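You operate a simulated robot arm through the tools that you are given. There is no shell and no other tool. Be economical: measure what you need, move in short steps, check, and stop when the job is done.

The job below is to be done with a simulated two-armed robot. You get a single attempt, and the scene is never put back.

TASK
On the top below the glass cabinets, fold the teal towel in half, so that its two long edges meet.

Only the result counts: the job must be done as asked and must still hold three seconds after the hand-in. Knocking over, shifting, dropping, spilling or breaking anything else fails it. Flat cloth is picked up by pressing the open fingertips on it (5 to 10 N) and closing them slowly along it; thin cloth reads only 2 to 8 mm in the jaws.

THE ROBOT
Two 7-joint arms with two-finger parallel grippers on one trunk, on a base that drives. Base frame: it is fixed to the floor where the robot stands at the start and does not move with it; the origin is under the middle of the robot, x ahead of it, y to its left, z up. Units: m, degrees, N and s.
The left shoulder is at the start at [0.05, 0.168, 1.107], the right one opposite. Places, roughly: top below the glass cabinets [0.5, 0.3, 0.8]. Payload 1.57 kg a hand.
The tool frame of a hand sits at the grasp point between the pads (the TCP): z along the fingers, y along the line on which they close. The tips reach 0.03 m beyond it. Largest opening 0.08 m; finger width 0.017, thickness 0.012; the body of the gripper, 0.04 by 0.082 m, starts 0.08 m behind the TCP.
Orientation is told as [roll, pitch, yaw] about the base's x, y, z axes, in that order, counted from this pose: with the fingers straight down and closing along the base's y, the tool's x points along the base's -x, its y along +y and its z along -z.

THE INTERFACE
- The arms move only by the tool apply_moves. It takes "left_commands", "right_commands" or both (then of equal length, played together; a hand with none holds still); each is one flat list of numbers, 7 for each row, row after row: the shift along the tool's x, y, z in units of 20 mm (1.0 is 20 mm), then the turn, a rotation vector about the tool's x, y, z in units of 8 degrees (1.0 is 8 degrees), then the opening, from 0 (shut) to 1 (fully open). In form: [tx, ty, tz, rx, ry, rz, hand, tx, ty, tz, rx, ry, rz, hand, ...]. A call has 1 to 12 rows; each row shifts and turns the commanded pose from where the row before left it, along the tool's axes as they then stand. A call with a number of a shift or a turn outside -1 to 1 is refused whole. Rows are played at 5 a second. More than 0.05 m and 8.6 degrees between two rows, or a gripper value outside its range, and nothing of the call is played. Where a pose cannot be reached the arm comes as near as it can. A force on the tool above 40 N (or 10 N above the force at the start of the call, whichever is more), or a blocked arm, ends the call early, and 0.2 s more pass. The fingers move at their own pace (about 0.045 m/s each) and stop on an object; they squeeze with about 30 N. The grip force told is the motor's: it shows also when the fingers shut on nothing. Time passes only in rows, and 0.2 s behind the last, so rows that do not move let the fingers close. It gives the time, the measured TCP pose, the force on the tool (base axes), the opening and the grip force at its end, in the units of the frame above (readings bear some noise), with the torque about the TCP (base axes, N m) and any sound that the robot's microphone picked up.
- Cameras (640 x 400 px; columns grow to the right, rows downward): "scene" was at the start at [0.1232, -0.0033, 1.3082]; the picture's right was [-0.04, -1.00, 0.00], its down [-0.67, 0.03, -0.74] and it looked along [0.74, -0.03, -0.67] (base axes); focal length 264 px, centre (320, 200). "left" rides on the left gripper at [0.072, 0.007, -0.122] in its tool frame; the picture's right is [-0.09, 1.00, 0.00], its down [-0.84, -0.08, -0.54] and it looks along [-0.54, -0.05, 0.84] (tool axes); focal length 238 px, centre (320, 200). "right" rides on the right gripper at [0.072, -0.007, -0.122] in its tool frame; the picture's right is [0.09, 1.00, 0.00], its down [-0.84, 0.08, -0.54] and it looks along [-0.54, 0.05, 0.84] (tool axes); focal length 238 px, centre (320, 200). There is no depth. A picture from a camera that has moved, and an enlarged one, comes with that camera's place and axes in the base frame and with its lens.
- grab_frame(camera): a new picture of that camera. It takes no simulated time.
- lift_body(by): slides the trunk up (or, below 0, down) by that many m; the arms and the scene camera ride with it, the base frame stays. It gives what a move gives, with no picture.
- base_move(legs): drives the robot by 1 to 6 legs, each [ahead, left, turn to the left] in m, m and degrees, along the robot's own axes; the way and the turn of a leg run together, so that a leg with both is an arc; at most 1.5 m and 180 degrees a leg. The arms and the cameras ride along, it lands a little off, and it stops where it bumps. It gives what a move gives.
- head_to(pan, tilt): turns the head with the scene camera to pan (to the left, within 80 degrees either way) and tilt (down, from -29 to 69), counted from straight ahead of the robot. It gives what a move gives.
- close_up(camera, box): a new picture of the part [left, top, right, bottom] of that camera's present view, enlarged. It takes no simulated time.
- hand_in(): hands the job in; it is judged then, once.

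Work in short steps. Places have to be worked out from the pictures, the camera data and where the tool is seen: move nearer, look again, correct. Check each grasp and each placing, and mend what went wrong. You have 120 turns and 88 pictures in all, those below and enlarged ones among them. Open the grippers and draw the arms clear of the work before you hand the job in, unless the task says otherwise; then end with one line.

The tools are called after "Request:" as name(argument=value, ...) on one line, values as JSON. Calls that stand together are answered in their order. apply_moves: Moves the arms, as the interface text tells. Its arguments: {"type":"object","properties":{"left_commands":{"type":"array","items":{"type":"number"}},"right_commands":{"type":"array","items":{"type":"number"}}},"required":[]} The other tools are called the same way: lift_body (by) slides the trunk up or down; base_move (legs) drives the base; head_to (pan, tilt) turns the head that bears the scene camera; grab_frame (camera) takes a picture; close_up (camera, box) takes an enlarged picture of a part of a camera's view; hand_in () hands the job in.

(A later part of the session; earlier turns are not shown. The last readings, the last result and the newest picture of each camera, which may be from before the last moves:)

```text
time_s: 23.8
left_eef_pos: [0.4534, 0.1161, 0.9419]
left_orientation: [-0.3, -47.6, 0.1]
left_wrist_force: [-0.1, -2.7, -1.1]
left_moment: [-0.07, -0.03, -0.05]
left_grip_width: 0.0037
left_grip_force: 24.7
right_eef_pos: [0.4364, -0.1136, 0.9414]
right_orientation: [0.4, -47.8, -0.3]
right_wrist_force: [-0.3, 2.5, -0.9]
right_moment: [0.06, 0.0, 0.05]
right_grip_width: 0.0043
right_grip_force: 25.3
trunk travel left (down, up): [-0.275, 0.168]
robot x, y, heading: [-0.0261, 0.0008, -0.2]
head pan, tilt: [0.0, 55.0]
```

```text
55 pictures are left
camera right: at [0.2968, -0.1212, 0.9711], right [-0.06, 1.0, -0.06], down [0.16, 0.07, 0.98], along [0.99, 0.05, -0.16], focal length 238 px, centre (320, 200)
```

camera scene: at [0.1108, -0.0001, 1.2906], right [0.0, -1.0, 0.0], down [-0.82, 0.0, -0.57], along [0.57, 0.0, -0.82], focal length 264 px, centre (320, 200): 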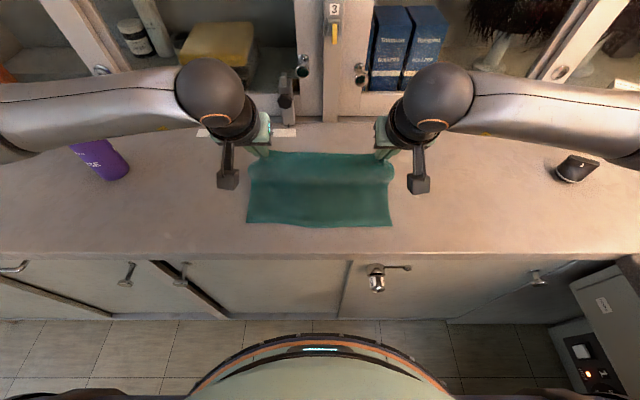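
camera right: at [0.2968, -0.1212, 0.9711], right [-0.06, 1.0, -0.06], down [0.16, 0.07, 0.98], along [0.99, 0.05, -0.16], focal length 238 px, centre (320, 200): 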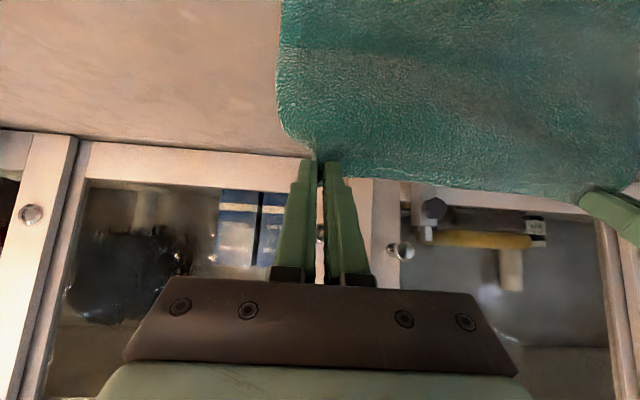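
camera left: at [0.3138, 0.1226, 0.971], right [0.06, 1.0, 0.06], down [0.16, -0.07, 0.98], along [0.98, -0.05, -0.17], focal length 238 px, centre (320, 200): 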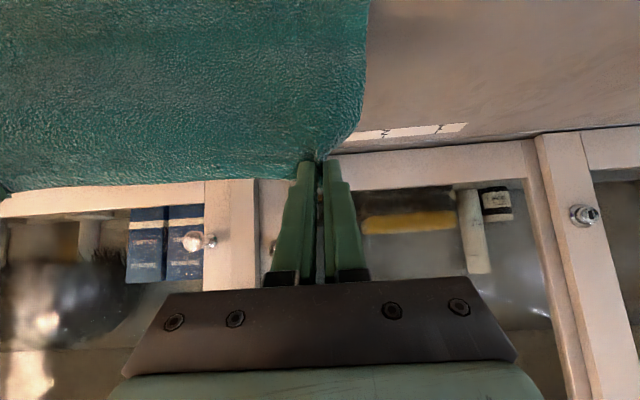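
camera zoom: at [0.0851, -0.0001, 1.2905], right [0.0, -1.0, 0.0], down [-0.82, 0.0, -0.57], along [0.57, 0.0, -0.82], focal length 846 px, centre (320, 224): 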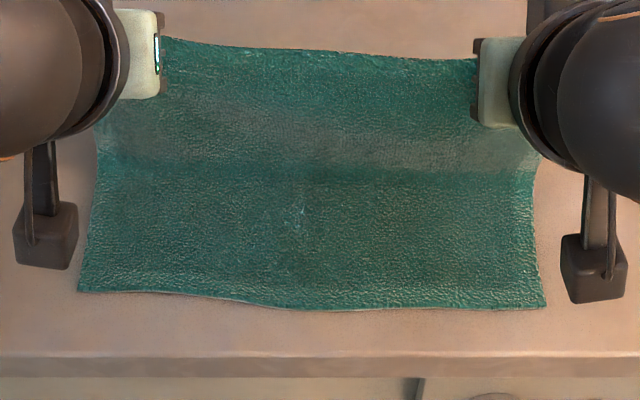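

The lower half now lies out properly (near corners 0.359 and 0.346). I refold along the same arc at constant tilt, stopping about 2 cm above the near edge.

Request:
apply_moves(left_commands=[0.486, 0, -0.423, 0, 0, 0, 0, 0.486, 0, -0.423, 0, 0, 0, 0, 0.572, 0, -0.2875, 0, 0, 0, 0, 0.572, 0, -0.2875, 0, 0, 0, 0, 0.617, 0, -0.132, 0, 0, 0, 0, 0.617, 0, -0.132, 0, 0, 0, 0, 0.616, 0, 0.029, 0, 0, 0, 0, 0.616, 0, 0.029, 0, 0, 0, 0, 0.577, 0, 0.19, 0, 0, 0, 0, 0.577, 0, 0.19, 0, 0, 0, 0, 0, 0, 0, 0, 0, 0, 0], right_commands=[0.486, 0, -0.423, 0, 0, 0, 0, 0.486, 0, -0.423, 0, 0, 0, 0, 0.572, 0, -0.2875, 0, 0, 0, 0, 0.572, 0, -0.2875, 0, 0, 0, 0, 0.617, 0, -0.132, 0, 0, 0, 0, 0.617, 0, -0.132, 0, 0, 0, 0, 0.616, 0, 0.029, 0, 0, 0, 0, 0.616, 0, 0.029, 0, 0, 0, 0, 0.577, 0, 0.19, 0, 0, 0, 0, 0.577, 0, 0.19, 0, 0, 0, 0, 0, 0, 0, 0, 0, 0, 0])

Request:
close_up(camera="scene", box=[220, 150, 420, 275])

Request:
close_up(camera="left", box=[60, 80, 420, 220])

Request:
close_up(camera="right", box=[220, 80, 580, 220])

```text
time_s: 26.1
left_eef_pos: [0.3572, 0.1154, 0.8724]
left_orientation: [-0.4, -47.7, 0.1]
left_wrist_force: [-0.6, -1.6, 0.2]
left_moment: [-0.08, 0.0, -0.05]
left_grip_width: 0.0038
left_grip_force: 25.0
right_eef_pos: [0.3403, -0.1123, 0.8756]
right_orientation: [0.3, -47.9, -0.3]
right_wrist_force: [0.5, 2.5, 0.0]
right_moment: [0.06, 0.03, 0.01]
right_grip_width: 0.0042
right_grip_force: 24.8
trunk travel left (down, up): [-0.275, 0.168]
robot x, y, heading: [-0.0327, -0.0019, -0.1]
head pan, tilt: [0.0, 55.0]
```

```text
3.20 times, centred on (320, 212) of scene
camera zoom: at [0.085, -0.0001, 1.2905], right [0.0, -1.0, 0.0], down [-0.82, 0.0, -0.57], along [0.57, 0.0, -0.82], focal length 846 px, centre (320, 160)
```

zoom: 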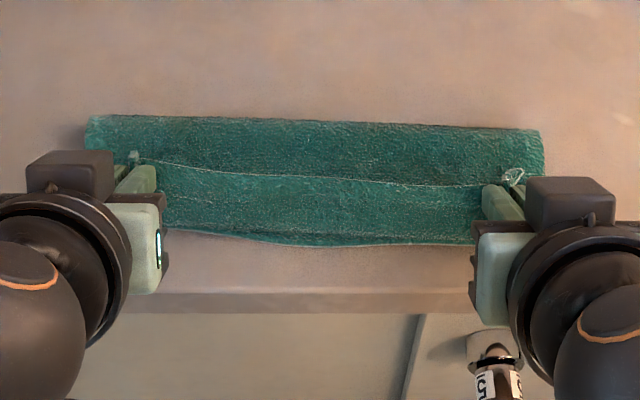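

```text
1.78 times, centred on (240, 150) of left
camera zoom: at [0.2178, 0.1221, 0.9009], right [0.06, 1.0, 0.06], down [0.16, -0.07, 0.98], along [0.98, -0.05, -0.17], focal length 424 px, centre (462, 289)
```

zoom: 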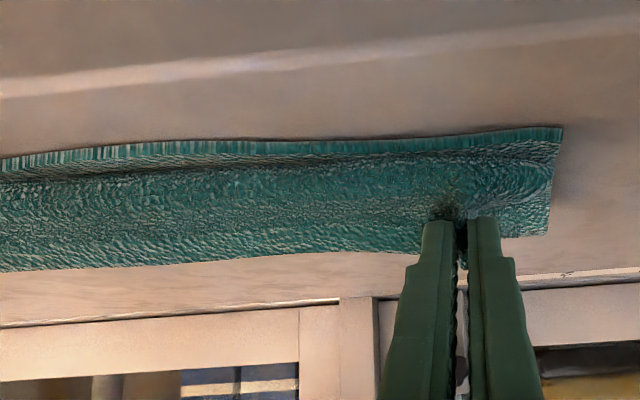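

```text
1.78 times, centred on (400, 150) of right
camera zoom: at [0.2006, -0.12, 0.9046], right [-0.06, 1.0, -0.06], down [0.16, 0.07, 0.98], along [0.99, 0.05, -0.16], focal length 424 px, centre (178, 289)
```

zoom: 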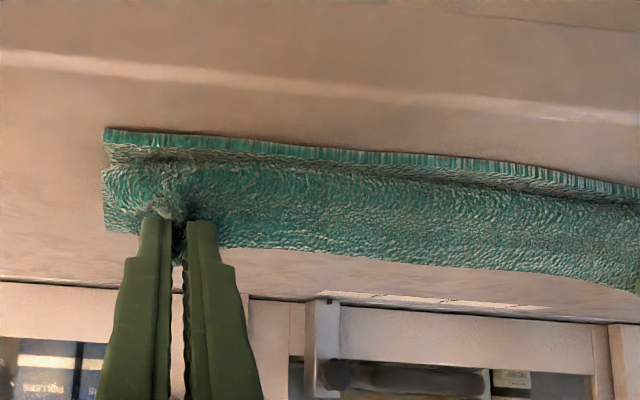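

The pinched ridge forces a curl, because the cloth leaves the fingers toward me. Plan: lay the upper edge down overshooting the near edge, release it, then re-pinch that single-layer overhang from above with vertical fingers. First I back the base 4 cm, which pulls the upper layer out.

Request:
base_move(legs=[[-0.04, 0, 0]])

Request:
close_up(camera="scene", box=[220, 150, 420, 275])

Request:
close_up(camera="left", box=[60, 80, 420, 220])

```text
time_s: 27.1
left_eef_pos: [0.3208, 0.1164, 0.8721]
left_orientation: [-0.5, -47.8, 0.2]
left_wrist_force: [-0.1, -0.6, -0.2]
left_moment: [-0.02, -0.01, -0.02]
left_grip_width: 0.0037
left_grip_force: 24.1
right_eef_pos: [0.3033, -0.1121, 0.8748]
right_orientation: [0.5, -47.8, -0.2]
right_wrist_force: [0.1, 0.8, 0.0]
right_moment: [0.03, -0.01, 0.04]
right_grip_width: 0.0041
right_grip_force: 24.3
trunk travel left (down, up): [-0.275, 0.168]
robot x, y, heading: [-0.0644, -0.0008, -0.1]
head pan, tilt: [0.0, 55.0]
stopped in leg 1: the robot was blocked; the commanded pose is now the measured one
```

```text
3.20 times, centred on (320, 212) of scene
camera zoom: at [0.0494, -0.0001, 1.2904], right [0.0, -1.0, 0.0], down [-0.82, 0.0, -0.57], along [0.57, 0.0, -0.82], focal length 846 px, centre (320, 160)
```

zoom: 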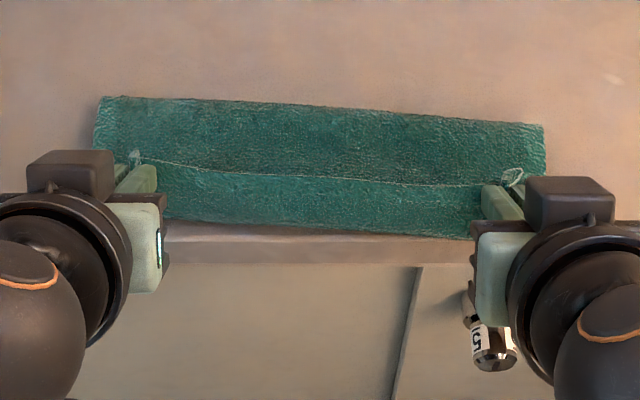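

```text
1.78 times, centred on (240, 150) of left
camera zoom: at [0.1819, 0.1219, 0.9009], right [0.06, 1.0, 0.06], down [0.16, -0.07, 0.98], along [0.98, -0.05, -0.17], focal length 424 px, centre (462, 289)
```

zoom: 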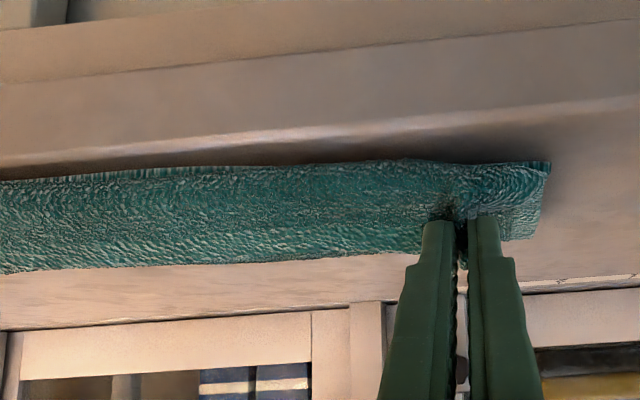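

The base bumped something behind, so I won't back up further. The towel slid toward the counter edge, so I'll unfold: lift the held edge, carry it forward and down, pulling the towel flat and forward to about x 0.40–0.62. Then I'll refold with a more horizontal hand.

Request:
apply_moves(left_commands=[-0.907, 0, -0.438, 0, 0, 0, 0, -0.907, 0, -0.438, 0, 0, 0, 0, -0.907, 0, -0.438, 0, 0, 0, 0, -0.978, 0, 0.8, 0, 0, 0, 0, -0.978, 0, 0.8, 0, 0, 0, 0, -0.978, 0, 0.8, 0, 0, 0, 0, -0.978, 0, 0.8, 0, 0, 0, 0], right_commands=[-0.907, 0, -0.438, 0, 0, 0, 0, -0.907, 0, -0.438, 0, 0, 0, 0, -0.907, 0, -0.438, 0, 0, 0, 0, -0.978, 0, 0.8, 0, 0, 0, 0, -0.978, 0, 0.8, 0, 0, 0, 0, -0.978, 0, 0.8, 0, 0, 0, 0, -0.978, 0, 0.8, 0, 0, 0, 0])

Request:
apply_moves(left_commands=[-0.412, 0, 0.976, 0, 0, 0, 0, -0.412, 0, 0.976, 0, 0, 0, 0, -0.412, 0, 0.976, 0, 0, 0, 0, -0.412, 0, 0.976, 0, 0, 0, 0, -0.412, 0, 0.976, 0, 0, 0, 0, -0.07, 0, 0.896, 0, 0, 0, 0, -0.07, 0, 0.896, 0, 0, 0, 0, -0.07, 0, 0.896, 0, 0, 0, 0, -0.07, 0, 0.7, 0, 0, 0, 0], right_commands=[-0.412, 0, 0.976, 0, 0, 0, 0, -0.412, 0, 0.976, 0, 0, 0, 0, -0.412, 0, 0.976, 0, 0, 0, 0, -0.412, 0, 0.976, 0, 0, 0, 0, -0.412, 0, 0.976, 0, 0, 0, 0, -0.07, 0, 0.896, 0, 0, 0, 0, -0.07, 0, 0.896, 0, 0, 0, 0, -0.07, 0, 0.896, 0, 0, 0, 0, -0.07, 0, 0.7, 0, 0, 0, 0])

Request:
grab_frame(camera="scene")

```text
time_s: 28.7
left_eef_pos: [0.4351, 0.1122, 0.9456]
left_orientation: [-0.4, -47.7, 0.2]
left_wrist_force: [-0.9, -1.5, -0.2]
left_moment: [-0.06, -0.03, -0.06]
left_grip_width: 0.0038
left_grip_force: 24.6
right_eef_pos: [0.4201, -0.1123, 0.9484]
right_orientation: [0.5, -48.0, -0.3]
right_wrist_force: [0.3, 1.2, -1.1]
right_moment: [0.04, -0.04, 0.03]
right_grip_width: 0.0041
right_grip_force: 24.9
trunk travel left (down, up): [-0.275, 0.168]
robot x, y, heading: [-0.0659, 0.0015, 0.2]
head pan, tilt: [0.0, 55.0]
```

```text
time_s: 30.7
left_eef_pos: [0.5916, 0.1155, 0.8667]
left_orientation: [-0.4, -47.6, 0.2]
left_wrist_force: [-0.3, -1.1, -0.2]
left_moment: [-0.05, -0.01, -0.05]
left_grip_width: 0.0036
left_grip_force: 25.0
right_eef_pos: [0.5749, -0.1102, 0.8727]
right_orientation: [0.4, -47.9, -0.1]
right_wrist_force: [-0.2, 0.3, 0.1]
right_moment: [0.06, 0.01, 0.0]
right_grip_width: 0.0037
right_grip_force: 24.2
trunk travel left (down, up): [-0.275, 0.168]
robot x, y, heading: [-0.0619, 0.0054, -0.1]
head pan, tilt: [0.0, 55.0]
```

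```text
49 pictures are left
camera scene: at [0.0488, -0.0001, 1.2905], right [0.0, -1.0, 0.0], down [-0.82, 0.0, -0.57], along [0.57, 0.0, -0.82], focal length 264 px, centre (320, 200)
```

scene: 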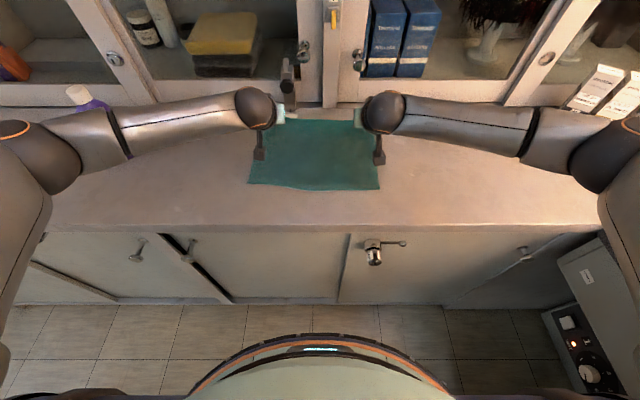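

The towel is laid out again, with its near corners at about (0.421, 0.163) and (0.404, −0.133). I now raise the held edge above the fold line while tilting the hands to about 80°, nearly horizontal.

Request:
apply_moves(left_commands=[-0.393, 0, -0.807, 0, 0, 0, 0, -0.393, 0, -0.807, 0, 0, 0, 0, -0.393, 0, -0.807, 0, 0, 0, 0, 0.289, 0, -0.56, 0, -0.8, 0, 0, 0.225, 0, -0.589, 0, -0.8, 0, 0, 0.158, 0, -0.61, 0, -0.8, 0, 0, 0.089, 0, -0.625, 0, -0.8, 0, 0, 0.02, 0, -0.63, 0, -0.8, 0, 0, 0, 0, 0, 0, 0, 0, 0], right_commands=[-0.393, 0, -0.807, 0, 0, 0, 0, -0.393, 0, -0.807, 0, 0, 0, 0, -0.393, 0, -0.807, 0, 0, 0, 0, 0.289, 0, -0.56, 0, -0.8, 0, 0, 0.225, 0, -0.589, 0, -0.8, 0, 0, 0.158, 0, -0.61, 0, -0.8, 0, 0, 0.089, 0, -0.625, 0, -0.8, 0, 0, 0.02, 0, -0.63, 0, -0.8, 0, 0, 0, 0, 0, 0, 0, 0, 0])

Request:
grab_frame(camera="scene")

Request:
grab_frame(camera="left")

```text
time_s: 32.7
left_eef_pos: [0.5071, 0.0938, 0.9483]
left_orientation: [-0.8, -79.3, 1.3]
left_wrist_force: [-0.1, -0.8, -0.4]
left_moment: [-0.03, 0.03, -0.04]
left_grip_width: 0.0039
left_grip_force: 24.9
left hand out of reach, approached as far as the arm can: row 8
right_eef_pos: [0.4908, -0.0939, 0.948]
right_orientation: [1.0, -79.7, -1.5]
right_wrist_force: [0.2, 1.1, 0.6]
right_moment: [0.02, 0.01, 0.05]
right_grip_width: 0.004
right_grip_force: 24.7
right hand out of reach, approached as far as the arm can: row 8
trunk travel left (down, up): [-0.275, 0.168]
robot x, y, heading: [-0.0617, 0.0017, 0.1]
head pan, tilt: [0.0, 55.0]
```

```text
48 pictures are left
camera scene: at [0.0491, 0.0, 1.2905], right [0.0, -1.0, 0.0], down [-0.82, 0.0, -0.57], along [0.57, 0.0, -0.82], focal length 264 px, centre (320, 200)
```

scene: 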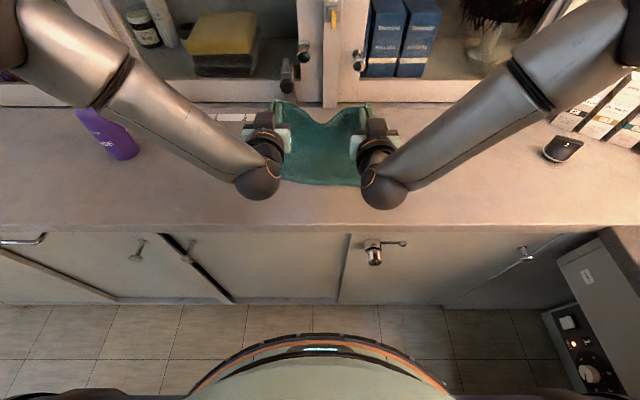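

```text
47 pictures are left
camera left: at [0.3735, 0.0996, 0.8996], right [0.01, 1.0, 0.09], down [-0.38, -0.08, 0.92], along [0.93, -0.04, 0.38], focal length 238 px, centre (320, 200)
```

left: 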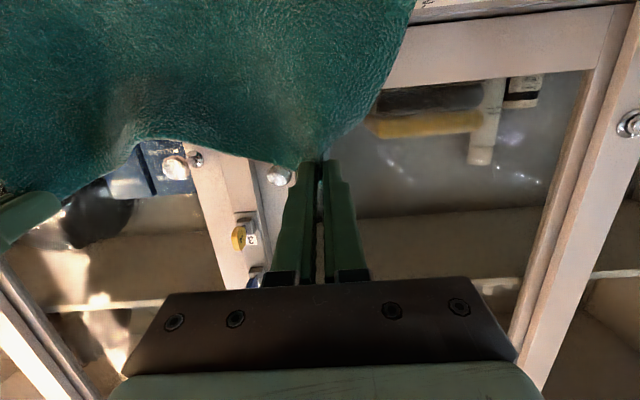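

The hands drifted inward at the joint limit, so the edge sags between them. I turn back to about 68° tilt to regain the spacing.

Request:
apply_moves(left_commands=[0, 0, 0, 0, 0.5, 0, 0, 0, 0, 0, 0, 0.5, 0, 0, 0, 0, 0, 0, 0.5, 0, 0, 0, 0, 0, 0, 0, 0, 0], right_commands=[0, 0, 0, 0, 0.5, 0, 0, 0, 0, 0, 0, 0.5, 0, 0, 0, 0, 0, 0, 0.5, 0, 0, 0, 0, 0, 0, 0, 0, 0])

Request:
grab_frame(camera="scene")

```text
time_s: 33.7
left_eef_pos: [0.5083, 0.0944, 0.9481]
left_orientation: [-0.7, -67.7, 0.7]
left_wrist_force: [0.4, -0.4, -0.4]
left_moment: [0.0, 0.03, -0.01]
left_grip_width: 0.0039
left_grip_force: 24.6
right_eef_pos: [0.4896, -0.0929, 0.9478]
right_orientation: [0.8, -67.9, -0.6]
right_wrist_force: [0.2, 0.5, -0.4]
right_moment: [0.07, 0.06, 0.03]
right_grip_width: 0.0039
right_grip_force: 24.6
trunk travel left (down, up): [-0.275, 0.168]
robot x, y, heading: [-0.0659, 0.0025, 0.2]
head pan, tilt: [0.0, 55.0]
```

```text
46 pictures are left
camera scene: at [0.0486, -0.0001, 1.2905], right [0.0, -1.0, 0.0], down [-0.82, 0.0, -0.57], along [0.57, 0.0, -0.82], focal length 264 px, centre (320, 200)
```

scene: 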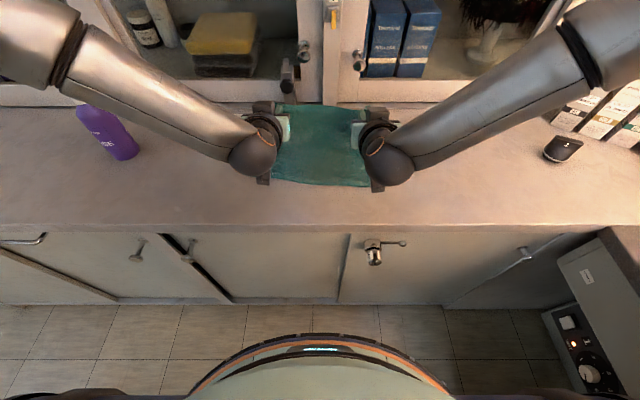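

The command reset at the limit, so I spread the hands back out about 2 cm each and check.

Request:
apply_moves(left_commands=[0, 0.5, 0, 0, 0, 0, 0, 0, 0.5, 0, 0, 0, 0, 0, 0, 0, 0, 0, 0, 0, 0], right_commands=[0, -0.5, 0, 0, 0, 0, 0, 0, -0.5, 0, 0, 0, 0, 0, 0, 0, 0, 0, 0, 0, 0])

Request:
grab_frame(camera="scene")

Request:
grab_frame(camera="left")

```text
time_s: 34.5
left_eef_pos: [0.5089, 0.1124, 0.9461]
left_orientation: [-0.7, -67.8, 0.5]
left_wrist_force: [-0.5, -1.3, 0.7]
left_moment: [-0.03, 0.01, -0.05]
left_grip_width: 0.0039
left_grip_force: 24.6
right_eef_pos: [0.4897, -0.1132, 0.9488]
right_orientation: [0.8, -67.8, -0.6]
right_wrist_force: [0.0, 1.9, 0.3]
right_moment: [0.05, 0.0, 0.08]
right_grip_width: 0.0042
right_grip_force: 24.5
trunk travel left (down, up): [-0.275, 0.168]
robot x, y, heading: [-0.0629, -0.0016, -0.1]
head pan, tilt: [0.0, 55.0]
```

```text
45 pictures are left
camera scene: at [0.0486, -0.0001, 1.2905], right [0.0, -1.0, 0.0], down [-0.82, 0.0, -0.57], along [0.57, 0.0, -0.82], focal length 264 px, centre (320, 200)
```

scene: 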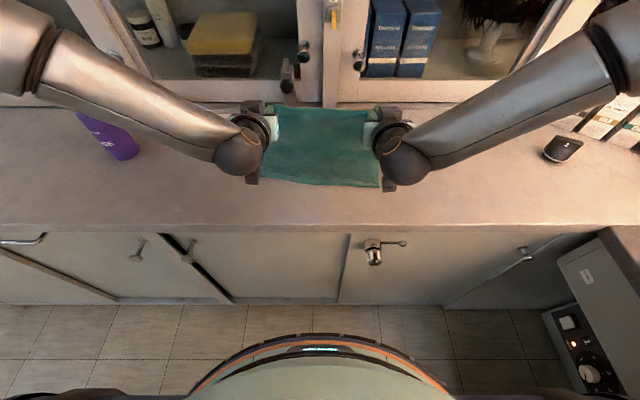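

```text
44 pictures are left
camera left: at [0.3678, 0.12, 0.9273], right [0.04, 1.0, 0.08], down [-0.18, -0.07, 0.98], along [0.98, -0.05, 0.18], focal length 238 px, centre (320, 200)
```

left: 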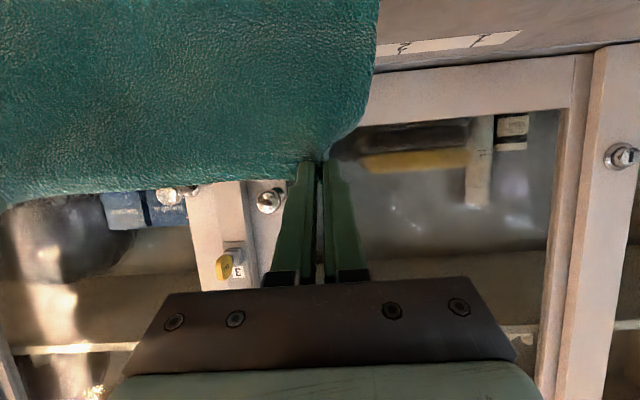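

The cloth hangs nicely: near edge at 0.426 left and 0.409 right, with the pinches above the fold line. I fold down along the arc at this tilt, stopping about 3–4 cm up.

Request:
apply_moves(left_commands=[0.311, 0, -0.564, 0, 0, 0, 0, 0.311, 0, -0.564, 0, 0, 0, 0, 0.439, 0, -0.466, 0, 0, 0, 0, 0.439, 0, -0.466, 0, 0, 0, 0, 0.534, 0, -0.335, 0, 0, 0, 0, 0.534, 0, -0.335, 0, 0, 0, 0, 0.588, 0, -0.184, 0, 0, 0, 0, 0.588, 0, -0.184, 0, 0, 0, 0, 0.6075, 0, -0.02, 0, 0, 0, 0, 0.6075, 0, -0.02, 0, 0, 0, 0, 0, 0, 0, 0, 0, 0, 0], right_commands=[0.311, 0, -0.564, 0, 0, 0, 0, 0.311, 0, -0.564, 0, 0, 0, 0, 0.439, 0, -0.466, 0, 0, 0, 0, 0.439, 0, -0.466, 0, 0, 0, 0, 0.534, 0, -0.335, 0, 0, 0, 0, 0.534, 0, -0.335, 0, 0, 0, 0, 0.588, 0, -0.184, 0, 0, 0, 0, 0.588, 0, -0.184, 0, 0, 0, 0, 0.6075, 0, -0.02, 0, 0, 0, 0, 0.6075, 0, -0.02, 0, 0, 0, 0, 0, 0, 0, 0, 0, 0, 0])

Request:
close_up(camera="scene", box=[220, 100, 420, 225])

Request:
grab_frame(camera="left")

Request:
grab_frame(camera="right")

```text
time_s: 36.9
left_eef_pos: [0.4118, 0.1126, 0.8805]
left_orientation: [-0.5, -67.5, 0.6]
left_wrist_force: [-0.1, -1.0, 1.0]
left_moment: [-0.05, 0.03, -0.07]
left_grip_width: 0.0038
left_grip_force: 24.6
right_eef_pos: [0.3949, -0.1131, 0.8805]
right_orientation: [0.7, -67.9, -0.7]
right_wrist_force: [-0.5, 1.5, -0.4]
right_moment: [0.05, -0.03, 0.04]
right_grip_width: 0.0042
right_grip_force: 24.5
trunk travel left (down, up): [-0.275, 0.168]
robot x, y, heading: [-0.0646, -0.0002, -0.2]
head pan, tilt: [0.0, 55.0]
```

```text
3.20 times, centred on (320, 162) of scene
camera zoom: at [0.0486, -0.0001, 1.2905], right [0.0, -1.0, 0.0], down [-0.82, 0.0, -0.57], along [0.57, 0.0, -0.82], focal length 846 px, centre (320, 320)
```

zoom: 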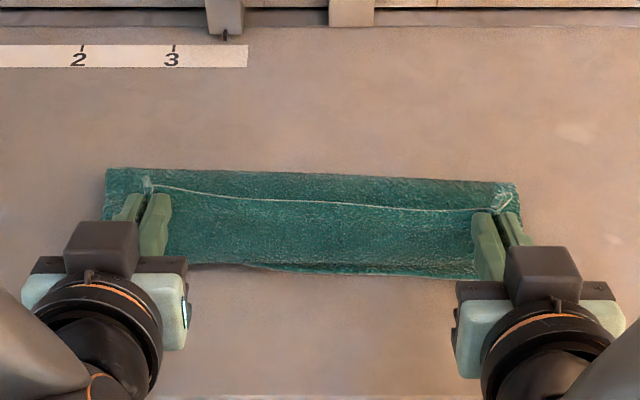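

```text
42 pictures are left
camera left: at [0.2712, 0.1198, 0.8604], right [0.03, 1.0, 0.08], down [-0.18, -0.07, 0.98], along [0.98, -0.05, 0.18], focal length 238 px, centre (320, 200)
```

left: 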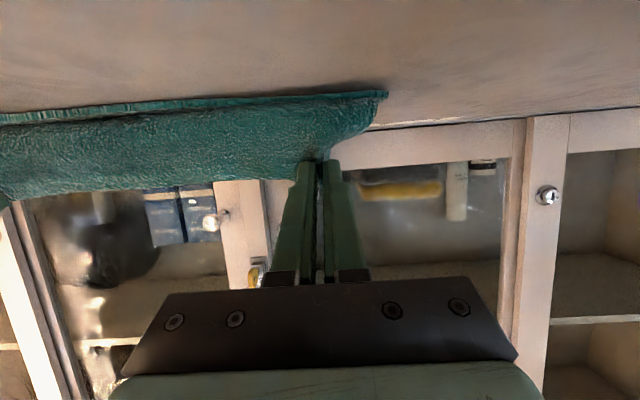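

```text
41 pictures are left
camera right: at [0.2544, -0.1212, 0.861], right [-0.03, 1.0, -0.08], down [-0.19, 0.07, 0.98], along [0.98, 0.05, 0.18], focal length 238 px, centre (320, 200)
```

right: 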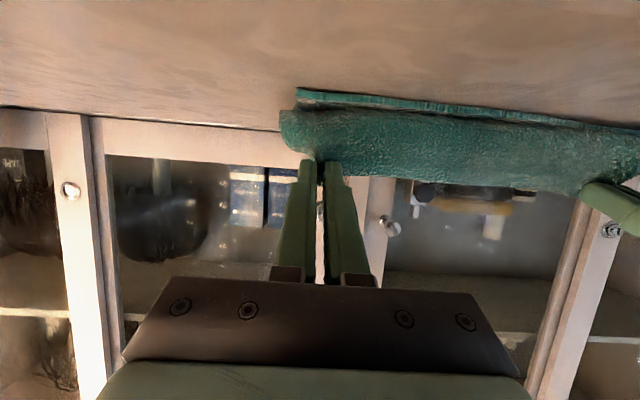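

There's no drag now, but the ridge again eats about 4–5 cm of slack. I lay the upper edge out past the near edge, where there's about 10 cm of free counter, release, and back the hands off along their fingers.

Request:
apply_moves(left_commands=[0.68, 0, -0.67, 0, 0, 0, 0, 0.68, 0, -0.67, 0, 0, 0, 0, 0, 0, 0, 0, 0, 0, 0, 0, 0, 0, 0, 0, 0, 0.25, 0, 0, 0, 0, 0, 0, 0.25, 0, 0, -0.6, 0, 0, 0, 0.25, 0, 0, -1, 0, 0, 0, 0.25, -0.3, 0, -1, 0, 0, 0, 0.25, -0.6, 0, -1, 0, 0, 0, 0.25], right_commands=[0.68, 0, -0.67, 0, 0, 0, 0, 0.68, 0, -0.67, 0, 0, 0, 0, 0, 0, 0, 0, 0, 0, 0, 0, 0, 0, 0, 0, 0, 0.25, 0, 0, 0, 0, 0, 0, 0.25, 0, 0, -0.6, 0, 0, 0, 0.25, 0, 0, -1, 0, 0, 0, 0.25, -0.3, 0, -1, 0, 0, 0, 0.25, -0.6, 0, -1, 0, 0, 0, 0.25])

Request:
grab_frame(camera="scene")

```text
time_s: 38.9
left_eef_pos: [0.3174, 0.1075, 0.9113]
left_orientation: [-0.6, -67.8, 0.6]
left_wrist_force: [0.6, -0.3, 0.6]
left_moment: [0.01, -0.01, -0.01]
left_grip_width: 0.0199
left_grip_force: 0.0
left hand out of reach, approached as far as the arm can: row 2
right_eef_pos: [0.3043, -0.1, 0.9053]
right_orientation: [0.9, -68.0, -0.7]
right_wrist_force: [-0.2, 0.2, -0.1]
right_moment: [0.0, 0.04, 0.0]
right_grip_width: 0.0202
right_grip_force: 0.1
right hand out of reach, approached as far as the arm can: row 2, 9
trunk travel left (down, up): [-0.275, 0.168]
robot x, y, heading: [-0.0632, 0.001, 0.1]
head pan, tilt: [0.0, 55.0]
```

```text
40 pictures are left
camera scene: at [0.0485, -0.0002, 1.2905], right [0.0, -1.0, 0.0], down [-0.82, 0.0, -0.57], along [0.57, 0.0, -0.82], focal length 264 px, centre (320, 200)
```

scene: 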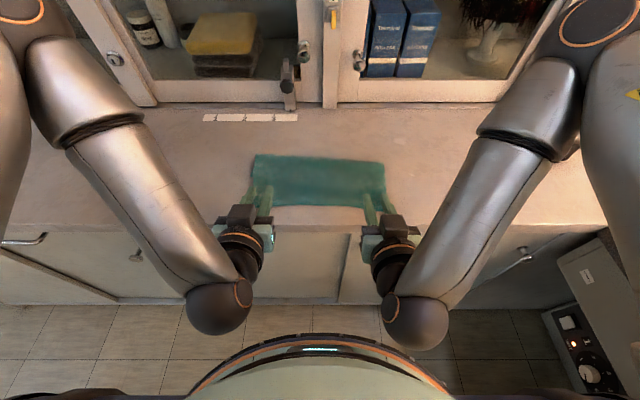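

Released. I raise the hands and turn them near vertical, then look at how the flap lies.

Request:
apply_moves(left_commands=[-0.93, 0, -0.375, 0, 0, 0, 0.25, -0.93, 0, -0.375, 0, 0, 0, 0.25, -0.93, 0, -0.375, 0, 0, 0, 0.25, -0.93, 0, -0.375, 0, 0, 0, 0.25, -0.93, 0, -0.375, 0, 0, 0, 0.25, 0, 0, 0, 0, 0.97, 0, 0.4, 0, 0, 0, 0, 0.97, 0, 0.4, 0, 0, 0, 0, 0.97, 0, 0.4, 0, 0, 0, 0, 0.97, 0, 0.4, 0, 0, 0, 0, 0.97, 0, 0.4, 0, 0, 0, 0, 0.97, 0, 0.4, 0, 0, 0, 0, 0.97, 0, 0.4], right_commands=[-0.93, 0, -0.375, 0, 0, 0, 0.25, -0.93, 0, -0.375, 0, 0, 0, 0.25, -0.93, 0, -0.375, 0, 0, 0, 0.25, -0.93, 0, -0.375, 0, 0, 0, 0.25, -0.93, 0, -0.375, 0, 0, 0, 0.25, 0, 0, 0, 0, 0.97, 0, 0.4, 0, 0, 0, 0, 0.97, 0, 0.4, 0, 0, 0, 0, 0.97, 0, 0.4, 0, 0, 0, 0, 0.97, 0, 0.4, 0, 0, 0, 0, 0.97, 0, 0.4, 0, 0, 0, 0, 0.97, 0, 0.4, 0, 0, 0, 0, 0.97, 0, 0.4])

Request:
grab_frame(camera="scene")

Request:
grab_frame(camera="left")

Request:
grab_frame(camera="right")

```text
time_s: 41.5
left_eef_pos: [0.3413, 0.0868, 1.001]
left_orientation: [-0.3, -13.1, -0.1]
left_wrist_force: [-0.6, -0.1, -0.1]
left_moment: [0.0, 0.0, -0.02]
left_grip_width: 0.0317
left_grip_force: 0.1
left hand out of reach, approached as far as the arm can: row 1, 2, 3, 4, 5
right_eef_pos: [0.3297, -0.0764, 0.9913]
right_orientation: [0.4, -13.4, 0.1]
right_wrist_force: [-0.1, -0.2, -0.1]
right_moment: [-0.03, -0.02, -0.03]
right_grip_width: 0.0319
right_grip_force: 0.0
right hand out of reach, approached as far as the arm can: row 1, 2, 3, 4, 5
trunk travel left (down, up): [-0.275, 0.168]
robot x, y, heading: [-0.0656, 0.0005, 0.1]
head pan, tilt: [0.0, 55.0]
```

```text
39 pictures are left
camera scene: at [0.049, -0.0001, 1.2905], right [0.0, -1.0, 0.0], down [-0.82, 0.0, -0.57], along [0.57, 0.0, -0.82], focal length 264 px, centre (320, 200)
```

scene: 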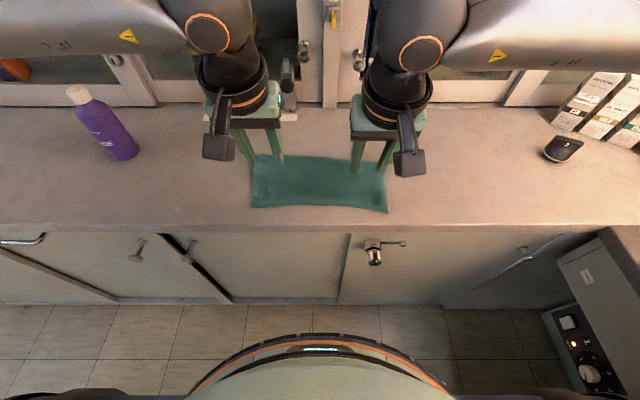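

```text
38 pictures are left
camera left: at [0.2441, 0.0949, 1.1019], right [0.09, 1.0, 0.02], down [0.69, -0.08, 0.72], along [0.72, -0.06, -0.7], focal length 238 px, centre (320, 200)
```

left: 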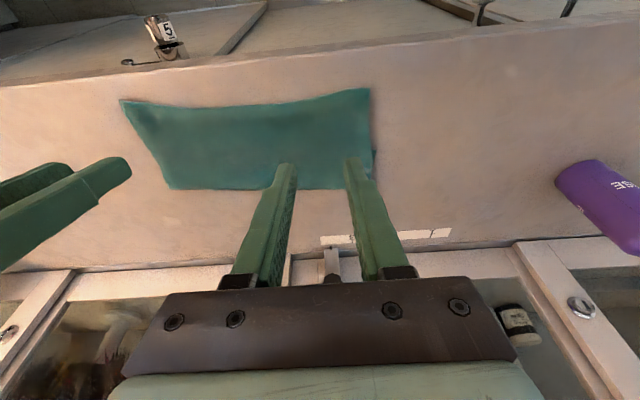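

```text
37 pictures are left
camera right: at [0.232, -0.0855, 1.0944], right [-0.09, 1.0, -0.02], down [0.69, 0.07, 0.72], along [0.72, 0.06, -0.69], focal length 238 px, centre (320, 200)
```

right: 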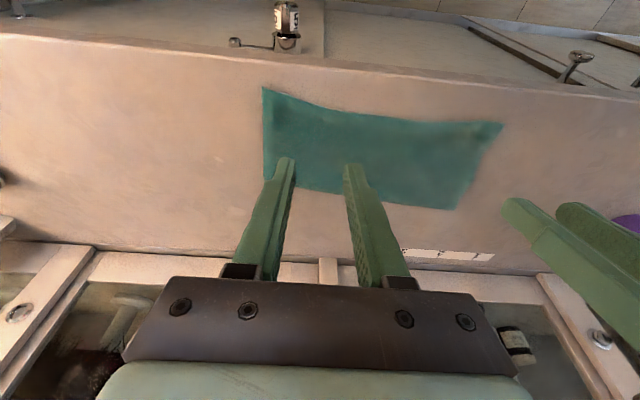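

The flap fell flat toward me. I zoom in to find both edges.

Request:
close_up(camera="scene", box=[235, 140, 405, 225])

Request:
close_up(camera="left", box=[110, 70, 390, 200])

```text
3.76 times, centred on (320, 182) of scene
camera zoom: at [0.049, -0.0001, 1.2905], right [0.0, -1.0, 0.0], down [-0.82, 0.0, -0.57], along [0.57, 0.0, -0.82], focal length 996 px, centre (320, 266)
```

zoom: 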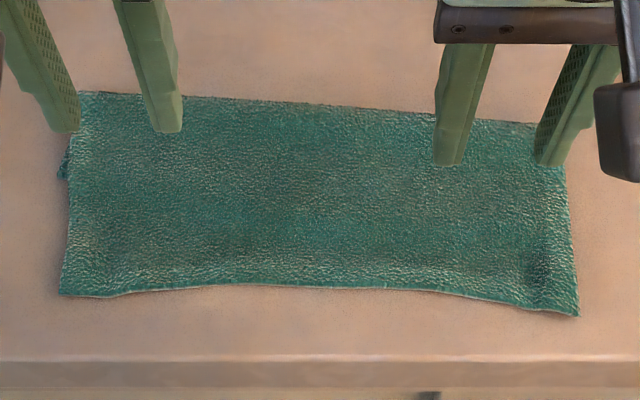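

```text
2.29 times, centred on (250, 135) of left
camera zoom: at [0.2441, 0.0949, 1.1019], right [0.09, 1.0, 0.02], down [0.69, -0.08, 0.72], along [0.72, -0.06, -0.7], focal length 545 px, centre (480, 349)
```

zoom: 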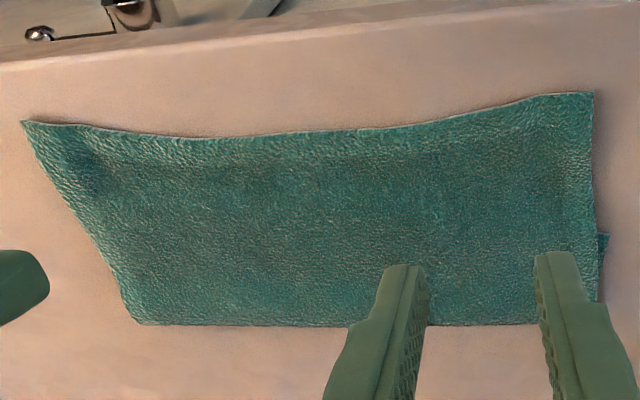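

The upper edge lies at x≈0.352 left and 0.348 right (at y=±0.118). It overshoots the lower edge by about 6–8 cm, so it's a single ply there. I go vertical and hover over that edge for a fresh pinch.

Request:
apply_moves(left_commands=[0, 0, 0, 0, 0.82, 0, 0.5, 0, 0, 0, 0, 0.82, 0, 0.5, -0.129, 0.195, 0.844, 0, 0, 0, 0.5, -0.129, 0.195, 0.844, 0, 0, 0, 0.5, -0.129, 0.195, 0.844, 0, 0, 0, 0.5, -0.129, 0.195, 0.844, 0, 0, 0, 0.5, -0.129, 0.195, 0.844, 0, 0, 0, 0.5, -0.129, 0.195, 0.844, 0, 0, 0, 0.5, -0.129, 0.195, 0.844, 0, 0, 0, 0.5, -0.129, 0.195, 0.844, 0, 0, 0, 0.5], right_commands=[0, 0, 0, 0, 0.82, 0, 0.5, 0, 0, 0, 0, 0.82, 0, 0.5, -0.174, -0.26, 0.7825, 0, 0, 0, 0.5, -0.174, -0.26, 0.7825, 0, 0, 0, 0.5, -0.174, -0.26, 0.7825, 0, 0, 0, 0.5, -0.174, -0.26, 0.7825, 0, 0, 0, 0.5, -0.174, -0.26, 0.7825, 0, 0, 0, 0.5, -0.174, -0.26, 0.7825, 0, 0, 0, 0.5, -0.174, -0.26, 0.7825, 0, 0, 0, 0.5, -0.174, -0.26, 0.7825, 0, 0, 0, 0.5])

Request:
grab_frame(camera="left")

Request:
grab_frame(camera="right")

```text
time_s: 43.7
left_eef_pos: [0.3624, 0.1172, 0.8658]
left_orientation: [-0.4, -0.2, -0.1]
left_wrist_force: [-0.1, -0.6, 0.5]
left_moment: [-0.05, -0.03, -0.02]
left_grip_width: 0.0401
left_grip_force: 0.0
right_eef_pos: [0.3589, -0.1161, 0.867]
right_orientation: [0.3, -0.4, 0.1]
right_wrist_force: [0.2, -0.8, 0.2]
right_moment: [-0.04, 0.01, 0.01]
right_grip_width: 0.0399
right_grip_force: 0.0
trunk travel left (down, up): [-0.275, 0.168]
robot x, y, heading: [-0.0641, -0.0014, 0.0]
head pan, tilt: [0.0, 55.0]
```

```text
34 pictures are left
camera left: at [0.2899, 0.1242, 0.9865], right [0.09, 1.0, 0.0], down [0.83, -0.08, 0.55], along [0.54, -0.05, -0.84], focal length 238 px, centre (320, 200)
```

left: 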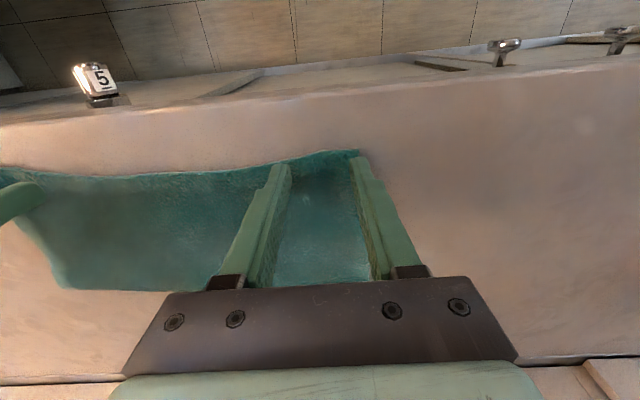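

```text
33 pictures are left
camera right: at [0.2858, -0.1257, 0.9898], right [-0.09, 1.0, 0.0], down [0.83, 0.08, 0.55], along [0.55, 0.06, -0.84], focal length 238 px, centre (320, 200)
```

right: 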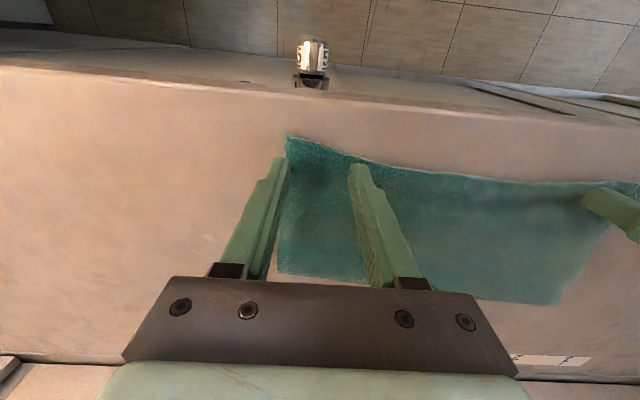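

Edges are about 6–8 mm inside the fingertip lines, so a small correction forward and down to contact.

Request:
apply_moves(left_commands=[-0.2, 0, 0.3, 0, 0, 0, 0.5, 0, 0, 0.3, 0, 0, 0, 0.5, 0, 0, 0, 0, 0, 0, 0.5], right_commands=[-0.12, 0, 0.33, 0, 0, 0, 0.5, 0, 0, 0.33, 0, 0, 0, 0.5, 0, 0, 0, 0, 0, 0, 0.5])

```text
time_s: 44.5
left_eef_pos: [0.3674, 0.1181, 0.853]
left_orientation: [-0.4, -0.3, 0.0]
left_wrist_force: [1.7, 0.7, 4.3]
left_moment: [0.04, -0.03, 0.0]
left_grip_width: 0.0397
left_grip_force: 0.0
right_eef_pos: [0.3613, -0.1193, 0.8546]
right_orientation: [0.3, -0.4, 0.1]
right_wrist_force: [0.6, 0.2, 2.2]
right_moment: [0.02, -0.04, -0.01]
right_grip_width: 0.0398
right_grip_force: 0.0
trunk travel left (down, up): [-0.275, 0.168]
robot x, y, heading: [-0.0618, -0.0004, 0.0]
head pan, tilt: [0.0, 55.0]
```

Light contact on both sides. I press about 1 mm more and close slowly.

Request:
apply_moves(left_commands=[0, 0, 0.05, 0, 0, 0, 0.5, 0, 0, 0, 0, 0, 0, 0.44, 0, 0, 0, 0, 0, 0, 0.38, 0, 0, 0, 0, 0, 0, 0.32, 0, 0, 0, 0, 0, 0, 0.26, 0, 0, 0, 0, 0, 0, 0.2, 0, 0, 0, 0, 0, 0, 0.15, 0, 0, 0, 0, 0, 0, 0.1, 0, 0, 0, 0, 0, 0, 0.05, 0, 0, 0, 0, 0, 0, 0, 0, 0, 0, 0, 0, 0, 0, 0, 0, 0, 0, 0, 0, 0], right_commands=[0, 0, 0.09, 0, 0, 0, 0.5, 0, 0, 0, 0, 0, 0, 0.44, 0, 0, 0, 0, 0, 0, 0.38, 0, 0, 0, 0, 0, 0, 0.32, 0, 0, 0, 0, 0, 0, 0.26, 0, 0, 0, 0, 0, 0, 0.2, 0, 0, 0, 0, 0, 0, 0.15, 0, 0, 0, 0, 0, 0, 0.1, 0, 0, 0, 0, 0, 0, 0.05, 0, 0, 0, 0, 0, 0, 0, 0, 0, 0, 0, 0, 0, 0, 0, 0, 0, 0, 0, 0, 0])

Request:
grab_frame(camera="left")

Request:
grab_frame(camera="right")

```text
time_s: 47.1
left_eef_pos: [0.365, 0.1166, 0.853]
left_orientation: [-0.3, -0.3, -0.1]
left_wrist_force: [0.6, -7.3, 13.2]
left_moment: [-0.26, -0.02, -0.05]
left_grip_width: 0.0061
left_grip_force: 25.8
right_eef_pos: [0.3618, -0.118, 0.8525]
right_orientation: [0.4, -0.6, 0.1]
right_wrist_force: [0.5, 8.8, 9.0]
right_moment: [0.29, -0.01, -0.02]
right_grip_width: 0.0038
right_grip_force: 24.2
trunk travel left (down, up): [-0.275, 0.168]
robot x, y, heading: [-0.0594, -0.0017, -0.2]
head pan, tilt: [0.0, 55.0]
```

```text
32 pictures are left
camera left: at [0.2927, 0.1246, 0.9739], right [0.09, 1.0, -0.01], down [0.83, -0.08, 0.55], along [0.54, -0.06, -0.84], focal length 238 px, centre (320, 200)
```

left: 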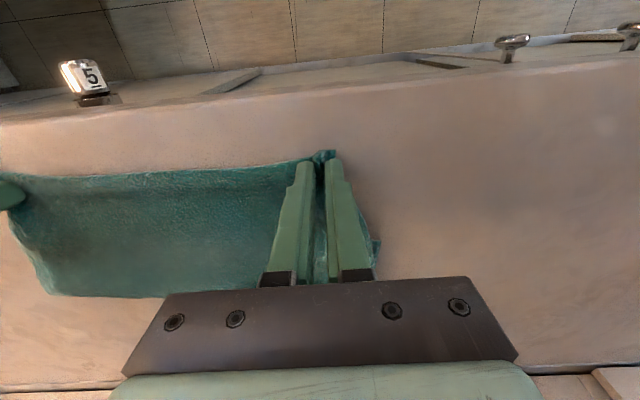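

```text
31 pictures are left
camera right: at [0.2872, -0.1263, 0.9752], right [-0.09, 1.0, 0.01], down [0.83, 0.08, 0.55], along [0.55, 0.06, -0.83], focal length 238 px, centre (320, 200)
```

right: 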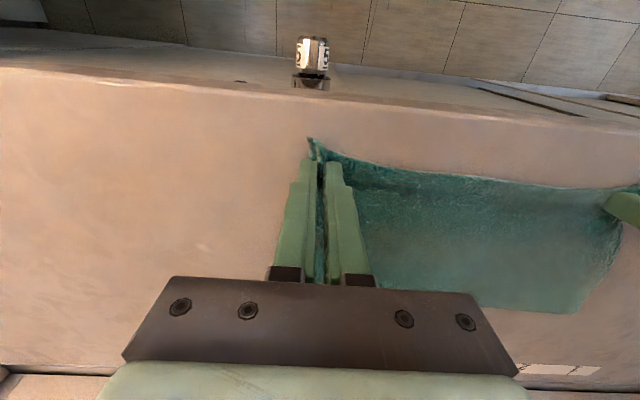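

Both pinches hold a single ply (6 and 4 mm). I lift this edge up and forward to let the lower layer lie out again.

Request:
apply_moves(left_commands=[-0.25, -0.02, -0.75, 0, 0, 0, 0, -0.25, -0.02, -0.75, 0, 0, 0, 0, -0.25, -0.02, -0.75, 0, 0, 0, 0, -0.25, -0.02, -0.75, 0, 0, 0, 0, -0.96, -0.02, -0.35, 0, 0, 0, 0, -0.96, -0.02, -0.35, 0, 0, 0, 0, -0.96, -0.02, -0.35, 0, 0, 0, 0, -0.96, -0.02, -0.35, 0, 0, 0, 0, -0.96, -0.02, -0.35, 0, 0, 0, 0, -0.96, -0.02, -0.35, 0, 0, 0, 0], right_commands=[-0.25, 0.02, -0.75, 0, 0, 0, 0, -0.25, 0.02, -0.75, 0, 0, 0, 0, -0.25, 0.02, -0.75, 0, 0, 0, 0, -0.25, 0.02, -0.75, 0, 0, 0, 0, -0.96, 0.02, -0.35, 0, 0, 0, 0, -0.96, 0.02, -0.35, 0, 0, 0, 0, -0.96, 0.02, -0.35, 0, 0, 0, 0, -0.96, 0.02, -0.35, 0, 0, 0, 0, -0.96, 0.02, -0.35, 0, 0, 0, 0, -0.96, 0.02, -0.35, 0, 0, 0, 0])

Request:
close_up(camera="scene", box=[220, 100, 420, 225])

Request:
grab_frame(camera="right")

```text
time_s: 49.3
left_eef_pos: [0.5039, 0.1136, 0.9553]
left_orientation: [-0.2, -0.2, -0.1]
left_wrist_force: [-0.2, -2.6, 0.0]
left_moment: [-0.09, 0.03, -0.01]
left_grip_width: 0.0058
left_grip_force: 25.5
right_eef_pos: [0.4969, -0.1157, 0.9545]
right_orientation: [0.2, -0.5, 0.1]
right_wrist_force: [-0.3, 3.0, 0.9]
right_moment: [0.04, 0.02, -0.01]
right_grip_width: 0.004
right_grip_force: 24.8
trunk travel left (down, up): [-0.275, 0.168]
robot x, y, heading: [-0.0632, 0.0029, -0.3]
head pan, tilt: [0.0, 55.0]
```

```text
3.20 times, centred on (320, 162) of scene
camera zoom: at [0.0487, -0.0001, 1.2905], right [0.0, -1.0, 0.0], down [-0.82, 0.0, -0.57], along [0.57, 0.0, -0.82], focal length 846 px, centre (320, 320)
```

zoom: 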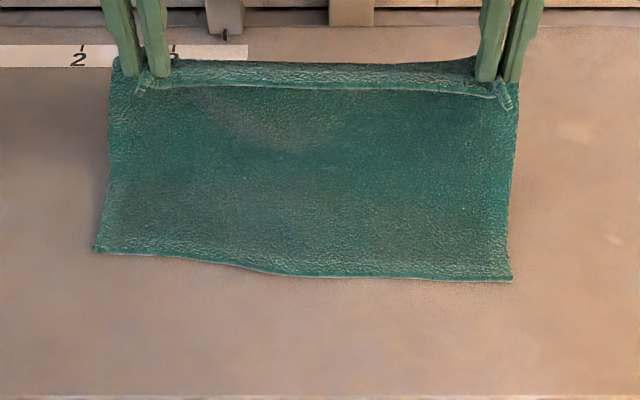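

```text
29 pictures are left
camera right: at [0.4234, -0.124, 1.0783], right [-0.09, 1.0, 0.0], down [0.83, 0.08, 0.55], along [0.55, 0.05, -0.84], focal length 238 px, centre (320, 200)
```

right: 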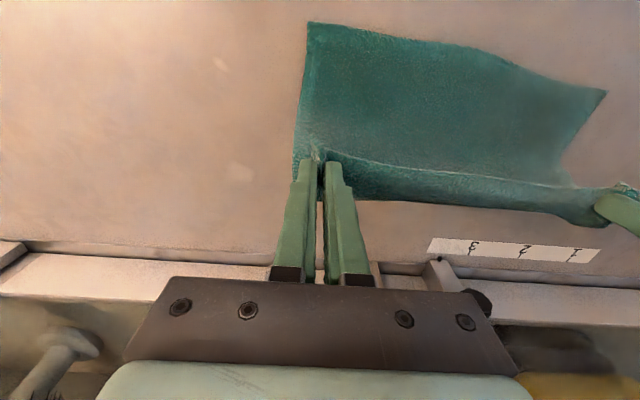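

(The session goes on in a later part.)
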